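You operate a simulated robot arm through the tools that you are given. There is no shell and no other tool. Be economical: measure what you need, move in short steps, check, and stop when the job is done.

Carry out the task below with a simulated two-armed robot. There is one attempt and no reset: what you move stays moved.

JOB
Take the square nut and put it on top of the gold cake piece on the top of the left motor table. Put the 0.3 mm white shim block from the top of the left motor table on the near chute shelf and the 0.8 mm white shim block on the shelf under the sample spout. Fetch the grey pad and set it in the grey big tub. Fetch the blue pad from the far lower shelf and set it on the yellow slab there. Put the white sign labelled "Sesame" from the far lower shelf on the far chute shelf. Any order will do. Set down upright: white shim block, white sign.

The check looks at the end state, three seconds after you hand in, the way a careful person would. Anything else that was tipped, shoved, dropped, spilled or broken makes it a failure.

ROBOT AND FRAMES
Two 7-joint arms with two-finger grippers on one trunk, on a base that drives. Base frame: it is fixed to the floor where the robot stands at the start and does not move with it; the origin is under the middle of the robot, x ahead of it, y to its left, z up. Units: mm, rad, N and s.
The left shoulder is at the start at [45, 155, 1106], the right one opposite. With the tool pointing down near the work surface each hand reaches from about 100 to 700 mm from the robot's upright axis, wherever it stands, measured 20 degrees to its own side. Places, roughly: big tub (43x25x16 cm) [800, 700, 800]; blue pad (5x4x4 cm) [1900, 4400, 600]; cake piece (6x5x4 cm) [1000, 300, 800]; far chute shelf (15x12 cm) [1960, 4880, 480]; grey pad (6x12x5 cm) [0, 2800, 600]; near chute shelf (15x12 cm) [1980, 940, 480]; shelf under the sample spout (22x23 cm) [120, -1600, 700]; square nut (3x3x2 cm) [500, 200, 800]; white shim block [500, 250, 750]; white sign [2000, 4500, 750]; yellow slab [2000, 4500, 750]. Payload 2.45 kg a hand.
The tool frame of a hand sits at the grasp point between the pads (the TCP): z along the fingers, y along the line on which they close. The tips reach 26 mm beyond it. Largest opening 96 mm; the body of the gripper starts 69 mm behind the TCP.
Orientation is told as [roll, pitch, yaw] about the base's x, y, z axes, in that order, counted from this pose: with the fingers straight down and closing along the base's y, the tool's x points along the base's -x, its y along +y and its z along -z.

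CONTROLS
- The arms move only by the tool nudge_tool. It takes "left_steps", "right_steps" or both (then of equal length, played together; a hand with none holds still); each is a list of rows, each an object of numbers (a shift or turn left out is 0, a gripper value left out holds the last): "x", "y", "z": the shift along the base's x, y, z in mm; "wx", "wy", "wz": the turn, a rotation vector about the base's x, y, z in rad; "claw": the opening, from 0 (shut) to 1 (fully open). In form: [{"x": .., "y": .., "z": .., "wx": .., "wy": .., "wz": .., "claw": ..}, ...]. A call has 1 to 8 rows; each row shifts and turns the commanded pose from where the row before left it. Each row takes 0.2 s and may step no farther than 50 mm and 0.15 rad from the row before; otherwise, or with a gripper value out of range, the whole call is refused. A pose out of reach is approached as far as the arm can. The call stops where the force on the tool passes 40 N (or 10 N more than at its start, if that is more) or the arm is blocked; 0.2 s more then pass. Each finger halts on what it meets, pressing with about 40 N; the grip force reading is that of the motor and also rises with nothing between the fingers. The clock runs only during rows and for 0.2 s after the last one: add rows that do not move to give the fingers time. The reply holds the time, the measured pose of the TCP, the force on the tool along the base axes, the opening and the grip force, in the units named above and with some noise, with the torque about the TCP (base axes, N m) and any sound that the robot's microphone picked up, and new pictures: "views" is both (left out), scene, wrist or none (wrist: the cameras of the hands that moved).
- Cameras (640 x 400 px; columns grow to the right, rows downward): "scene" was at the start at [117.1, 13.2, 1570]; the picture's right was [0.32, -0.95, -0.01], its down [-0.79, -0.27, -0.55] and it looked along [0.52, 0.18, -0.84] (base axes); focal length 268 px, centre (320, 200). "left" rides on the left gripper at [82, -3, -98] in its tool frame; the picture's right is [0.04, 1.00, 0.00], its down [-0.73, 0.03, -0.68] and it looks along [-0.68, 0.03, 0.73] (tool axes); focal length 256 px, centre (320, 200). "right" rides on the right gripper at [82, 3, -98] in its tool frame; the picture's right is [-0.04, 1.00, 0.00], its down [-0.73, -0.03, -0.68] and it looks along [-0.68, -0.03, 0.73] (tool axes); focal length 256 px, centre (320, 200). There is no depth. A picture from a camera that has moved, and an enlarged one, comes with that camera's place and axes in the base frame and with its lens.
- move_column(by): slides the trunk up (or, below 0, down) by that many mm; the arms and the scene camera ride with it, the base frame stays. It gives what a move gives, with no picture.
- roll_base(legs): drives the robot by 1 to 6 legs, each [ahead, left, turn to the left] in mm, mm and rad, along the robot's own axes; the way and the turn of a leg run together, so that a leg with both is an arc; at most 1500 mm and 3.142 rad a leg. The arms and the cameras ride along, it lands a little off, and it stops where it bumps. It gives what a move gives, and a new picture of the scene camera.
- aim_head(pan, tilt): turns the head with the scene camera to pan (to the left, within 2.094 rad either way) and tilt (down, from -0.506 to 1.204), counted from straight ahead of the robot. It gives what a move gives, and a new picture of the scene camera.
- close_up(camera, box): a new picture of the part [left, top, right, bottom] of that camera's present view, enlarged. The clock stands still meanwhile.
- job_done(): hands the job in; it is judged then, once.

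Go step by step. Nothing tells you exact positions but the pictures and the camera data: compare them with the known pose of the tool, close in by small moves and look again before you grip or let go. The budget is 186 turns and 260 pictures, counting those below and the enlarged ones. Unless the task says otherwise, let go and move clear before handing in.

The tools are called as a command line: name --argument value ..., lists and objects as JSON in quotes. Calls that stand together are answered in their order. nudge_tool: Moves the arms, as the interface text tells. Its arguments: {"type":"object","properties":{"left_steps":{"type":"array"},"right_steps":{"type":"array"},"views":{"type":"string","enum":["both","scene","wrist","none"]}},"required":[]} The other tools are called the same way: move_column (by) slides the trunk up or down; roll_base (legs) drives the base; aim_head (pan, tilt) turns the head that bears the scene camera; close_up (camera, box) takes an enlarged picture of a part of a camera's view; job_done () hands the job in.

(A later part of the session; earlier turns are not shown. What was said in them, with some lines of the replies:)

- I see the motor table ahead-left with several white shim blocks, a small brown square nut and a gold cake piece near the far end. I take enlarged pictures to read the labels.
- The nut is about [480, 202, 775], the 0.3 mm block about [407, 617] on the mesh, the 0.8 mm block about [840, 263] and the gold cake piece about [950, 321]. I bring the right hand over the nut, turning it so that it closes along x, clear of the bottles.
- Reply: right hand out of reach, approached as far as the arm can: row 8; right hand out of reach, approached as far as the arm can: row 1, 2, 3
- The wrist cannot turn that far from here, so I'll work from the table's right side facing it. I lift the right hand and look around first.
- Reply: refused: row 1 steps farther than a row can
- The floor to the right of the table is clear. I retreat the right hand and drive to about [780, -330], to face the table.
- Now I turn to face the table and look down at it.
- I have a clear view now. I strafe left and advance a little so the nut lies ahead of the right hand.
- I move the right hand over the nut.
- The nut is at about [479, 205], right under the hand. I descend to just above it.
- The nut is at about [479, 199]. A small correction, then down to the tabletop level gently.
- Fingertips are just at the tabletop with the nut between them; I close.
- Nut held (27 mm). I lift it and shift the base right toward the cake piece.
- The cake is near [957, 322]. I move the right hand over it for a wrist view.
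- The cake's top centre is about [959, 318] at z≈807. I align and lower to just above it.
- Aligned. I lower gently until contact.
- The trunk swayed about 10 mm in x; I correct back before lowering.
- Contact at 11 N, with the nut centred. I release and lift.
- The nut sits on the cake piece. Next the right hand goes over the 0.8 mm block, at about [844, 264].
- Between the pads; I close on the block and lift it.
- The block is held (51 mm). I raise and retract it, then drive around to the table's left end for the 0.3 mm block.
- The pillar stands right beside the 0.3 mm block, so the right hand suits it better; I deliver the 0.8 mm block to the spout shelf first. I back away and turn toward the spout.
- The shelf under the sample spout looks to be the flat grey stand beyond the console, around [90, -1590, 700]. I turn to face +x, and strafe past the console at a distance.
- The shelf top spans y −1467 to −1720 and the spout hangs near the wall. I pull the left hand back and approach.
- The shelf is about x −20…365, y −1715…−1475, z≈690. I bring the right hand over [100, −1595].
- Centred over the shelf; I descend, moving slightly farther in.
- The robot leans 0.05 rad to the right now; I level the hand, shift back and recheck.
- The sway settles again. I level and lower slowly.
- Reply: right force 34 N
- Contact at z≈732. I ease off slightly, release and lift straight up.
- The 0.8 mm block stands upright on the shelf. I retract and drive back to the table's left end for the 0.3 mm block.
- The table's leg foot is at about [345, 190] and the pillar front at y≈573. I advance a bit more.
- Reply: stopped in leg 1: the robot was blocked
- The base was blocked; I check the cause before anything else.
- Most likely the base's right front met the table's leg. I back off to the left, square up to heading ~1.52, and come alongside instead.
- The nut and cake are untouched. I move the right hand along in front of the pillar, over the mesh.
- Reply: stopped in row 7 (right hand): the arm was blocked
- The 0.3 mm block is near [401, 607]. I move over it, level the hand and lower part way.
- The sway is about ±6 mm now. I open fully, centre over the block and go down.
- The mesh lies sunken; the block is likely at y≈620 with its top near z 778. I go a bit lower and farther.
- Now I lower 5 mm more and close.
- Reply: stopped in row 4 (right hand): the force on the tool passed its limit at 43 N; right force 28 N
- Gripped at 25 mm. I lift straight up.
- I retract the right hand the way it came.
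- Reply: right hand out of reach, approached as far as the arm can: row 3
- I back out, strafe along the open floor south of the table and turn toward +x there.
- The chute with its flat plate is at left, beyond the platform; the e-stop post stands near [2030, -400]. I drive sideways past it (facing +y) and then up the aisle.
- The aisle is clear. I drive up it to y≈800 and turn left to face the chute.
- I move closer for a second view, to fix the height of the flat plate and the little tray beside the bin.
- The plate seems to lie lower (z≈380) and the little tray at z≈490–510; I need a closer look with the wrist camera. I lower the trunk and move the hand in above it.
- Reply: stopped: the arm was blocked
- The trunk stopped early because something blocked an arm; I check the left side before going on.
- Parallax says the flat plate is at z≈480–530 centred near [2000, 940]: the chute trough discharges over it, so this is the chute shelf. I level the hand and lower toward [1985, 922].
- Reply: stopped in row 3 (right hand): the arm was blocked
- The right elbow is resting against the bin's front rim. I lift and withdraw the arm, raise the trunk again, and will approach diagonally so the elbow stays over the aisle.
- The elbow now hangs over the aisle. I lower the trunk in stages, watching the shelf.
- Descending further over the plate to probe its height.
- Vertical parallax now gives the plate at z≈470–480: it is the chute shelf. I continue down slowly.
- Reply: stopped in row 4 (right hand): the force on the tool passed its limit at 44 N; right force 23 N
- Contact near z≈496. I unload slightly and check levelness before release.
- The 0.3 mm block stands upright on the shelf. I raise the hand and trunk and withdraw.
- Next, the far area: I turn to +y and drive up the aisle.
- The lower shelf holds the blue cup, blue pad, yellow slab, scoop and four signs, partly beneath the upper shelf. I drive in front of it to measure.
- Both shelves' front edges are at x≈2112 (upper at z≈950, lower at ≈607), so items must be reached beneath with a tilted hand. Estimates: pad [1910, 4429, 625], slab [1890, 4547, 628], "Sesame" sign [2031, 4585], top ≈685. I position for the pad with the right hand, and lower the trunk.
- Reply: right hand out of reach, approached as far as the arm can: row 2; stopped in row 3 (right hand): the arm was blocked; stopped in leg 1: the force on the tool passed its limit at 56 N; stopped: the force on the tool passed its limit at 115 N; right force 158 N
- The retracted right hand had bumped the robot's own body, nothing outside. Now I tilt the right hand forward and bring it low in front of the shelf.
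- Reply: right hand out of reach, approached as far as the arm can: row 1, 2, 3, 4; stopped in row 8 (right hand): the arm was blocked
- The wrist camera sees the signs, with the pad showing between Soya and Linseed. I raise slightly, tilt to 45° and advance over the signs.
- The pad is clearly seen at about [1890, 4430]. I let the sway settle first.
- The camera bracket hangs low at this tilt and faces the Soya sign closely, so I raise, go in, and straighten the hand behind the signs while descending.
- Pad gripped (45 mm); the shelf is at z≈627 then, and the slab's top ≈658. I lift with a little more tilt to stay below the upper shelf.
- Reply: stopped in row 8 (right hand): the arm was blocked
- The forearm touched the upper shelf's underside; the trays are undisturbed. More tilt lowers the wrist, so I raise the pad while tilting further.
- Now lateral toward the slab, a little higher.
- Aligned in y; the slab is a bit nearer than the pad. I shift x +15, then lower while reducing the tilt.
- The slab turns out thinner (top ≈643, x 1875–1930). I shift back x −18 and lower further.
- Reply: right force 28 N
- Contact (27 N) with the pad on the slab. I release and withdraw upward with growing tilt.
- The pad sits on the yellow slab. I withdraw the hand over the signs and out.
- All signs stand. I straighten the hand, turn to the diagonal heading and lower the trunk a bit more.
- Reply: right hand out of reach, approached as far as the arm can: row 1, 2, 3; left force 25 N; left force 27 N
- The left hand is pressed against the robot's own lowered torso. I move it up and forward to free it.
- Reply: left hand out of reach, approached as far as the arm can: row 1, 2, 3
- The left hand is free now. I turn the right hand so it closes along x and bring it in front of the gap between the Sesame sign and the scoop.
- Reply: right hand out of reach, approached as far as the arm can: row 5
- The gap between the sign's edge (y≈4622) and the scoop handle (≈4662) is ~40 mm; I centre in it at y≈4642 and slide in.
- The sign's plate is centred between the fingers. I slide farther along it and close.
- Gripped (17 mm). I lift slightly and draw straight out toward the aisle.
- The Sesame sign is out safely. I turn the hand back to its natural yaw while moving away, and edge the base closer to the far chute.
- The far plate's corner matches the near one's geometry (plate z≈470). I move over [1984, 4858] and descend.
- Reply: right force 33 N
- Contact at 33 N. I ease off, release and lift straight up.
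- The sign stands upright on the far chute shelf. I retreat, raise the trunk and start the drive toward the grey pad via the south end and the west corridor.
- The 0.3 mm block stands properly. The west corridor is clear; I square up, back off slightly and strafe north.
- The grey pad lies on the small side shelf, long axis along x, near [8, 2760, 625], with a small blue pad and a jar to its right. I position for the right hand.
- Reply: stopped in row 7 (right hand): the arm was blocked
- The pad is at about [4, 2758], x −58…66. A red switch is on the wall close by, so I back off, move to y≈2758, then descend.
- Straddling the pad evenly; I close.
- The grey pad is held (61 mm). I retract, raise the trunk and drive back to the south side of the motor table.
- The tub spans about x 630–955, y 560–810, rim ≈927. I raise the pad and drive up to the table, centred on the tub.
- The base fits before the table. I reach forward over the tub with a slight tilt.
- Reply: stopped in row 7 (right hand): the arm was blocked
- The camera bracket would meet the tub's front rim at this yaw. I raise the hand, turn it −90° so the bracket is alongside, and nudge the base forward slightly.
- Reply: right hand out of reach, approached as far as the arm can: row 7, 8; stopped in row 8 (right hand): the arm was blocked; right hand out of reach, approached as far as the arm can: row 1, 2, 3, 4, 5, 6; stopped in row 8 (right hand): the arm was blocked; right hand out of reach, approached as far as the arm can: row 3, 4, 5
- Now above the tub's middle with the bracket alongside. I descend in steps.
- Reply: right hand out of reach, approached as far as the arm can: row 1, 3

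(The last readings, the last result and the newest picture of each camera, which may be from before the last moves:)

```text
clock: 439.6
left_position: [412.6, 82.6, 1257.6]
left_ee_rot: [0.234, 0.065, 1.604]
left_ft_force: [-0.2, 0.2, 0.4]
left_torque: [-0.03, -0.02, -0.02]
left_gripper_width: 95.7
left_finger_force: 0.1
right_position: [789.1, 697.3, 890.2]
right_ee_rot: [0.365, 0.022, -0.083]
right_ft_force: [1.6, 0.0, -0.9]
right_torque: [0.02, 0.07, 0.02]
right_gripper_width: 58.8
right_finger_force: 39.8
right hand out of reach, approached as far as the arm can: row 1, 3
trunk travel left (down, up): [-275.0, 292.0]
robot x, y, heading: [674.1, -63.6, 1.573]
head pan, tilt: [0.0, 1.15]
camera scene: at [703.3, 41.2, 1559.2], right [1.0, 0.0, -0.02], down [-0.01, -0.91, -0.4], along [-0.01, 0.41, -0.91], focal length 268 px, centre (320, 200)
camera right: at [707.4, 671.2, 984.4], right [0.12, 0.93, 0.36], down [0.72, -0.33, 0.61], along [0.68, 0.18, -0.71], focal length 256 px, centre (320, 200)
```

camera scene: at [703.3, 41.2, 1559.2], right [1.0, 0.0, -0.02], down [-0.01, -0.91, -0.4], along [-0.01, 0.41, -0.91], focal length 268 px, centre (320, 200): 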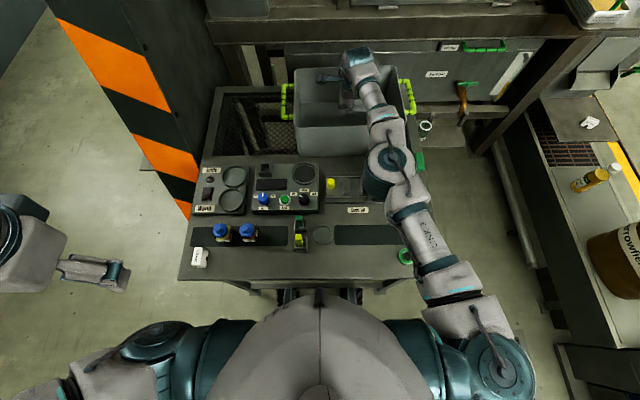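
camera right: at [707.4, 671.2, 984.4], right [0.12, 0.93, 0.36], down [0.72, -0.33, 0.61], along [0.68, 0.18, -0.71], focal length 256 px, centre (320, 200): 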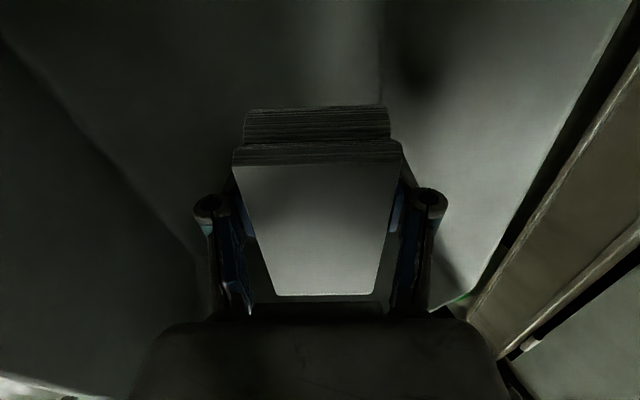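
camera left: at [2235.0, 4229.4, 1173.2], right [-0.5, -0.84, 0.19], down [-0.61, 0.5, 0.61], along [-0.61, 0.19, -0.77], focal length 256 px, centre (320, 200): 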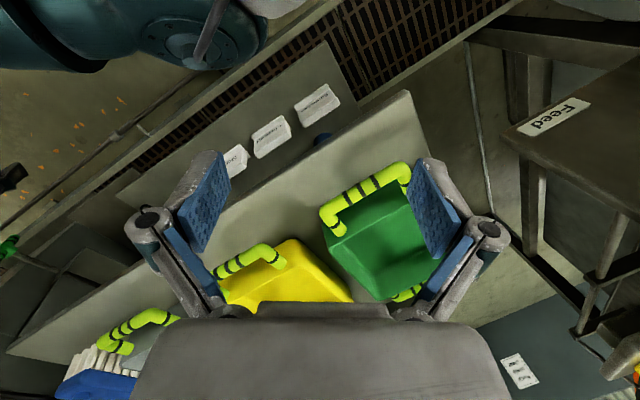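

nudge_tool --right_steps '[{"z": -15}, {"z": -15}, {"z": -10}, {}, {}, {}]' --views "both"

```text
clock: 441.1
left_position: [392.7, 82.2, 1252.9]
left_ee_rot: [0.217, 0.063, 1.602]
left_ft_force: [0.6, -0.5, 0.0]
left_torque: [0.01, 0.0, 0.02]
left_gripper_width: 95.8
left_finger_force: 0.2
right_position: [773.3, 698.2, 853.7]
right_ee_rot: [0.365, 0.006, -0.079]
right_ft_force: [-0.3, -0.4, 0.0]
right_torque: [-0.02, 0.02, 0.01]
right_gripper_width: 59.0
right_finger_force: 40.0
trunk travel left (down, up): [-275.0, 292.0]
robot x, y, heading: [669.4, -66.4, 1.57]
head pan, tilt: [0.0, 1.15]
camera scene: at [654.3, 41.2, 1559.4], right [1.0, 0.0, 0.01], down [0.0, -0.91, -0.41], along [0.01, 0.41, -0.91], focal length 268 px, centre (320, 200)
camera right: at [688.6, 671.8, 946.0], right [0.12, 0.93, 0.36], down [0.71, -0.33, 0.62], along [0.69, 0.18, -0.7], focal length 256 px, centre (320, 200)
```

scene: 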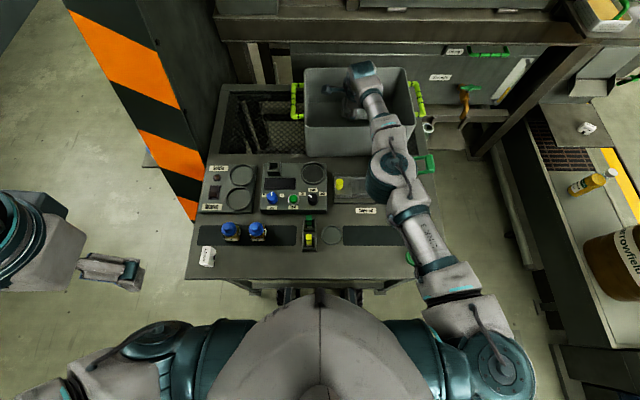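
right: 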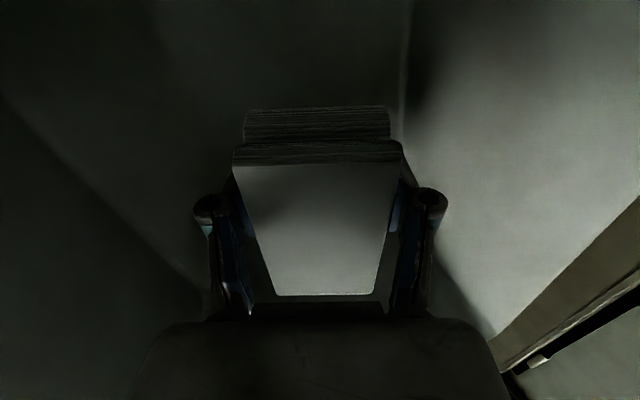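

nudge_tool --right_steps '[{"z": -7}, {"z": -7}, {"z": -5}, {}, {}]' --views "none"

```text
clock: 442.2
left_position: [412.0, 80.9, 1257.5]
left_ee_rot: [0.232, 0.064, 1.604]
left_ft_force: [0.1, -0.1, 0.3]
left_torque: [0.0, 0.01, -0.03]
left_gripper_width: 95.8
left_finger_force: 0.0
right_position: [789.8, 695.8, 831.8]
right_ee_rot: [0.365, 0.022, -0.083]
right_ft_force: [1.4, 0.4, -1.3]
right_torque: [0.01, 0.12, 0.02]
right_gripper_width: 58.8
right_finger_force: 40.5
trunk travel left (down, up): [-275.0, 292.0]
robot x, y, heading: [672.4, -70.8, 1.56]
head pan, tilt: [0.0, 1.15]
```

The pad is just above the tub's floor. I release it and lift the hand straight out.

nudge_tool --right_steps '[{"claw": 0.78}, {}, {}, {"z": 25}, {"z": 40}, {"z": 40}, {"z": 40}, {"z": 40}]' --views "both"

```text
clock: 444.1
left_position: [406.6, 80.8, 1256.1]
left_ee_rot: [0.228, 0.062, 1.604]
left_ft_force: [0.2, 0.9, -0.3]
left_torque: [-0.02, -0.02, -0.01]
left_gripper_width: 96.1
left_finger_force: 0.0
right_position: [784.1, 688.4, 1018.9]
right_ee_rot: [0.367, 0.02, -0.082]
right_ft_force: [1.2, -0.8, -0.5]
right_torque: [0.04, 0.11, 0.04]
right_gripper_width: 74.9
right_finger_force: 0.2
right hand out of reach, approached as far as the arm can: row 5, 8
trunk travel left (down, up): [-275.0, 292.0]
robot x, y, heading: [673.8, -68.3, 1.578]
head pan, tilt: [0.0, 1.15]
camera scene: at [693.8, 39.2, 1559.5], right [1.0, 0.0, -0.01], down [-0.01, -0.91, -0.41], along [-0.01, 0.41, -0.91], focal length 268 px, centre (320, 200)
camera right: at [700.8, 662.3, 1112.0], right [0.12, 0.93, 0.36], down [0.72, -0.33, 0.61], along [0.68, 0.18, -0.71], focal length 256 px, centre (320, 200)
```

scene: 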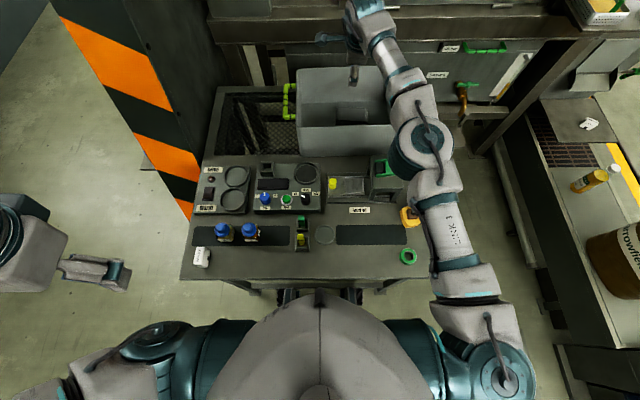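
right: 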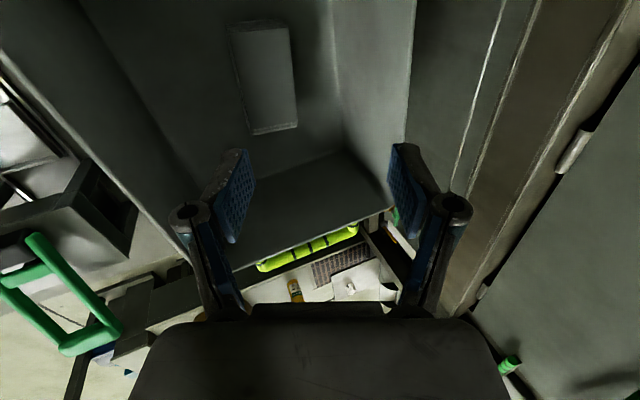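

The pad lies flat in the tub. I withdraw the arm over the table at height, and check the table.

nudge_tool --right_steps '[{"z": 40, "y": -10}, {"y": -44}, {"y": -44, "wx": -0.07}, {"y": -44, "wx": -0.07}, {"y": -44, "wx": -0.07}, {"y": -44, "wx": -0.07}, {"y": -44, "wx": -0.07}, {}]' --views "none"

roll_base --legs '[[-330, 0, 0]]'

aim_head --pan 0.0 --tilt 0.8

close_up --camera "scene" --box '[180, 80, 420, 280]'

```text
clock: 445.9
left_position: [400.9, 82.7, 1254.6]
left_ee_rot: [0.224, 0.063, 1.605]
left_ft_force: [0.7, 0.3, -0.2]
left_torque: [0.05, 0.02, 0.03]
left_gripper_width: 96.0
left_finger_force: 0.2
right_position: [778.8, 416.7, 1057.3]
right_ee_rot: [0.018, -0.015, -0.078]
right_ft_force: [-0.7, -0.1, 0.1]
right_torque: [-0.01, 0.0, -0.01]
right_gripper_width: 75.2
right_finger_force: 0.0
trunk travel left (down, up): [-275.0, 292.0]
robot x, y, heading: [671.1, -66.3, 1.572]
head pan, tilt: [0.0, 1.15]
```

```text
clock: 448.0
left_position: [381.5, -247.0, 1251.9]
left_ee_rot: [0.208, 0.063, 1.608]
left_ft_force: [0.0, 0.0, 0.1]
left_torque: [0.01, 0.0, -0.02]
left_gripper_width: 95.9
left_finger_force: 0.0
right_position: [761.8, 87.1, 1058.2]
right_ee_rot: [0.02, -0.026, -0.076]
right_ft_force: [-0.7, -0.7, -1.1]
right_torque: [0.03, -0.04, 0.03]
right_gripper_width: 75.3
right_finger_force: 0.0
trunk travel left (down, up): [-275.0, 292.0]
robot x, y, heading: [668.7, -396.2, 1.568]
head pan, tilt: [0.0, 1.15]
camera scene: at [645.0, -287.7, 1559.2], right [1.0, 0.0, 0.02], down [0.01, -0.91, -0.41], along [0.01, 0.41, -0.91], focal length 268 px, centre (320, 200)
```

scene: 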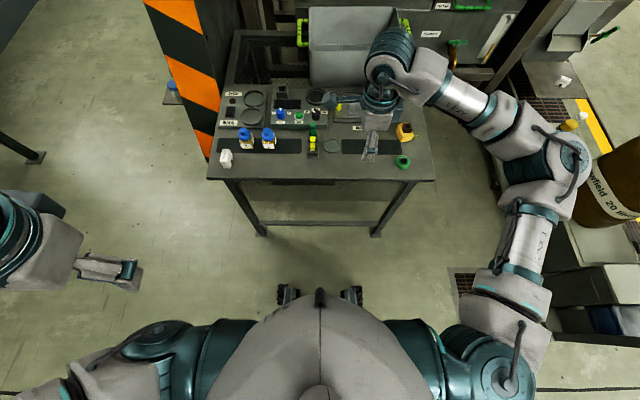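

```text
clock: 448.9
left_position: [384.2, -250.9, 1253.1]
left_ee_rot: [0.211, 0.057, 1.605]
left_ft_force: [-0.4, -1.1, -0.7]
left_torque: [-0.03, -0.01, 0.01]
left_gripper_width: 95.9
left_finger_force: 0.0
right_position: [761.2, 83.8, 1060.7]
right_ee_rot: [0.023, -0.022, -0.075]
right_ft_force: [0.2, -0.1, 0.7]
right_torque: [0.04, 0.0, -0.01]
right_gripper_width: 75.0
right_finger_force: 0.1
trunk travel left (down, up): [-275.0, 292.0]
robot x, y, heading: [666.6, -395.7, 1.575]
head pan, tilt: [0.0, 0.799]
camera scene: at [637.9, -268.5, 1584.1], right [1.0, 0.0, 0.02], down [0.01, -0.72, -0.69], along [0.01, 0.7, -0.72], focal length 268 px, centre (320, 200)
```

scene: 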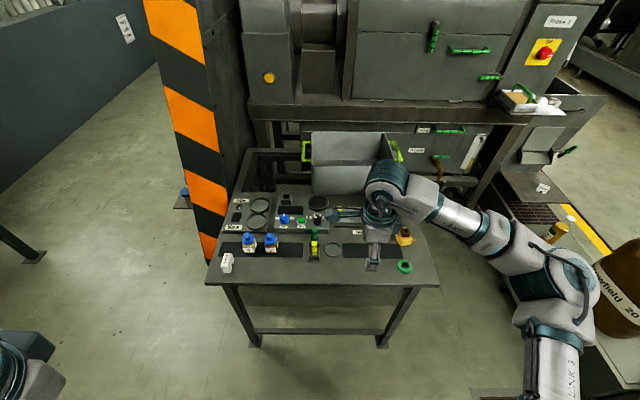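

```text
2.00 times, centred on (300, 180) of scene
camera zoom: at [637.9, -268.5, 1584.1], right [1.0, 0.0, 0.02], down [0.01, -0.72, -0.69], along [0.01, 0.7, -0.72], focal length 537 px, centre (360, 240)
```

zoom: 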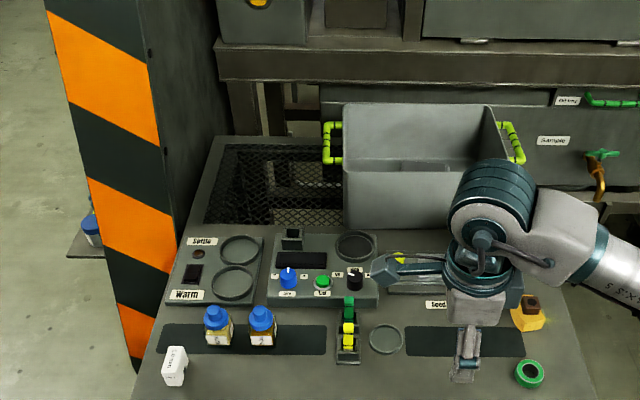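

The table looks right: the nut is on the cake piece, the bottles and the 1.0 mm block are untouched, and the pad is in the tub. Both hands are clear, so I hand in.

job_done

```text
The job is handed in.
```

All six placements are done and both hands are clear:

- **Square nut:** on top of the gold cake piece.
- **0.3 mm block:** upright on the near chute shelf.
- **0.8 mm block:** upright on the shelf under the sample spout.
- **Grey pad:** in the grey big tub.
- **Blue pad:** on the yellow slab.
- **Sesame sign:** upright on the far chute shelf.

Along the way, the base was blocked once beside the motor table, probably by a table leg. One arm also seemed to brush the near bin's rim and the underside of the far upper shelf. I saw nothing tipped or shoved afterwards.
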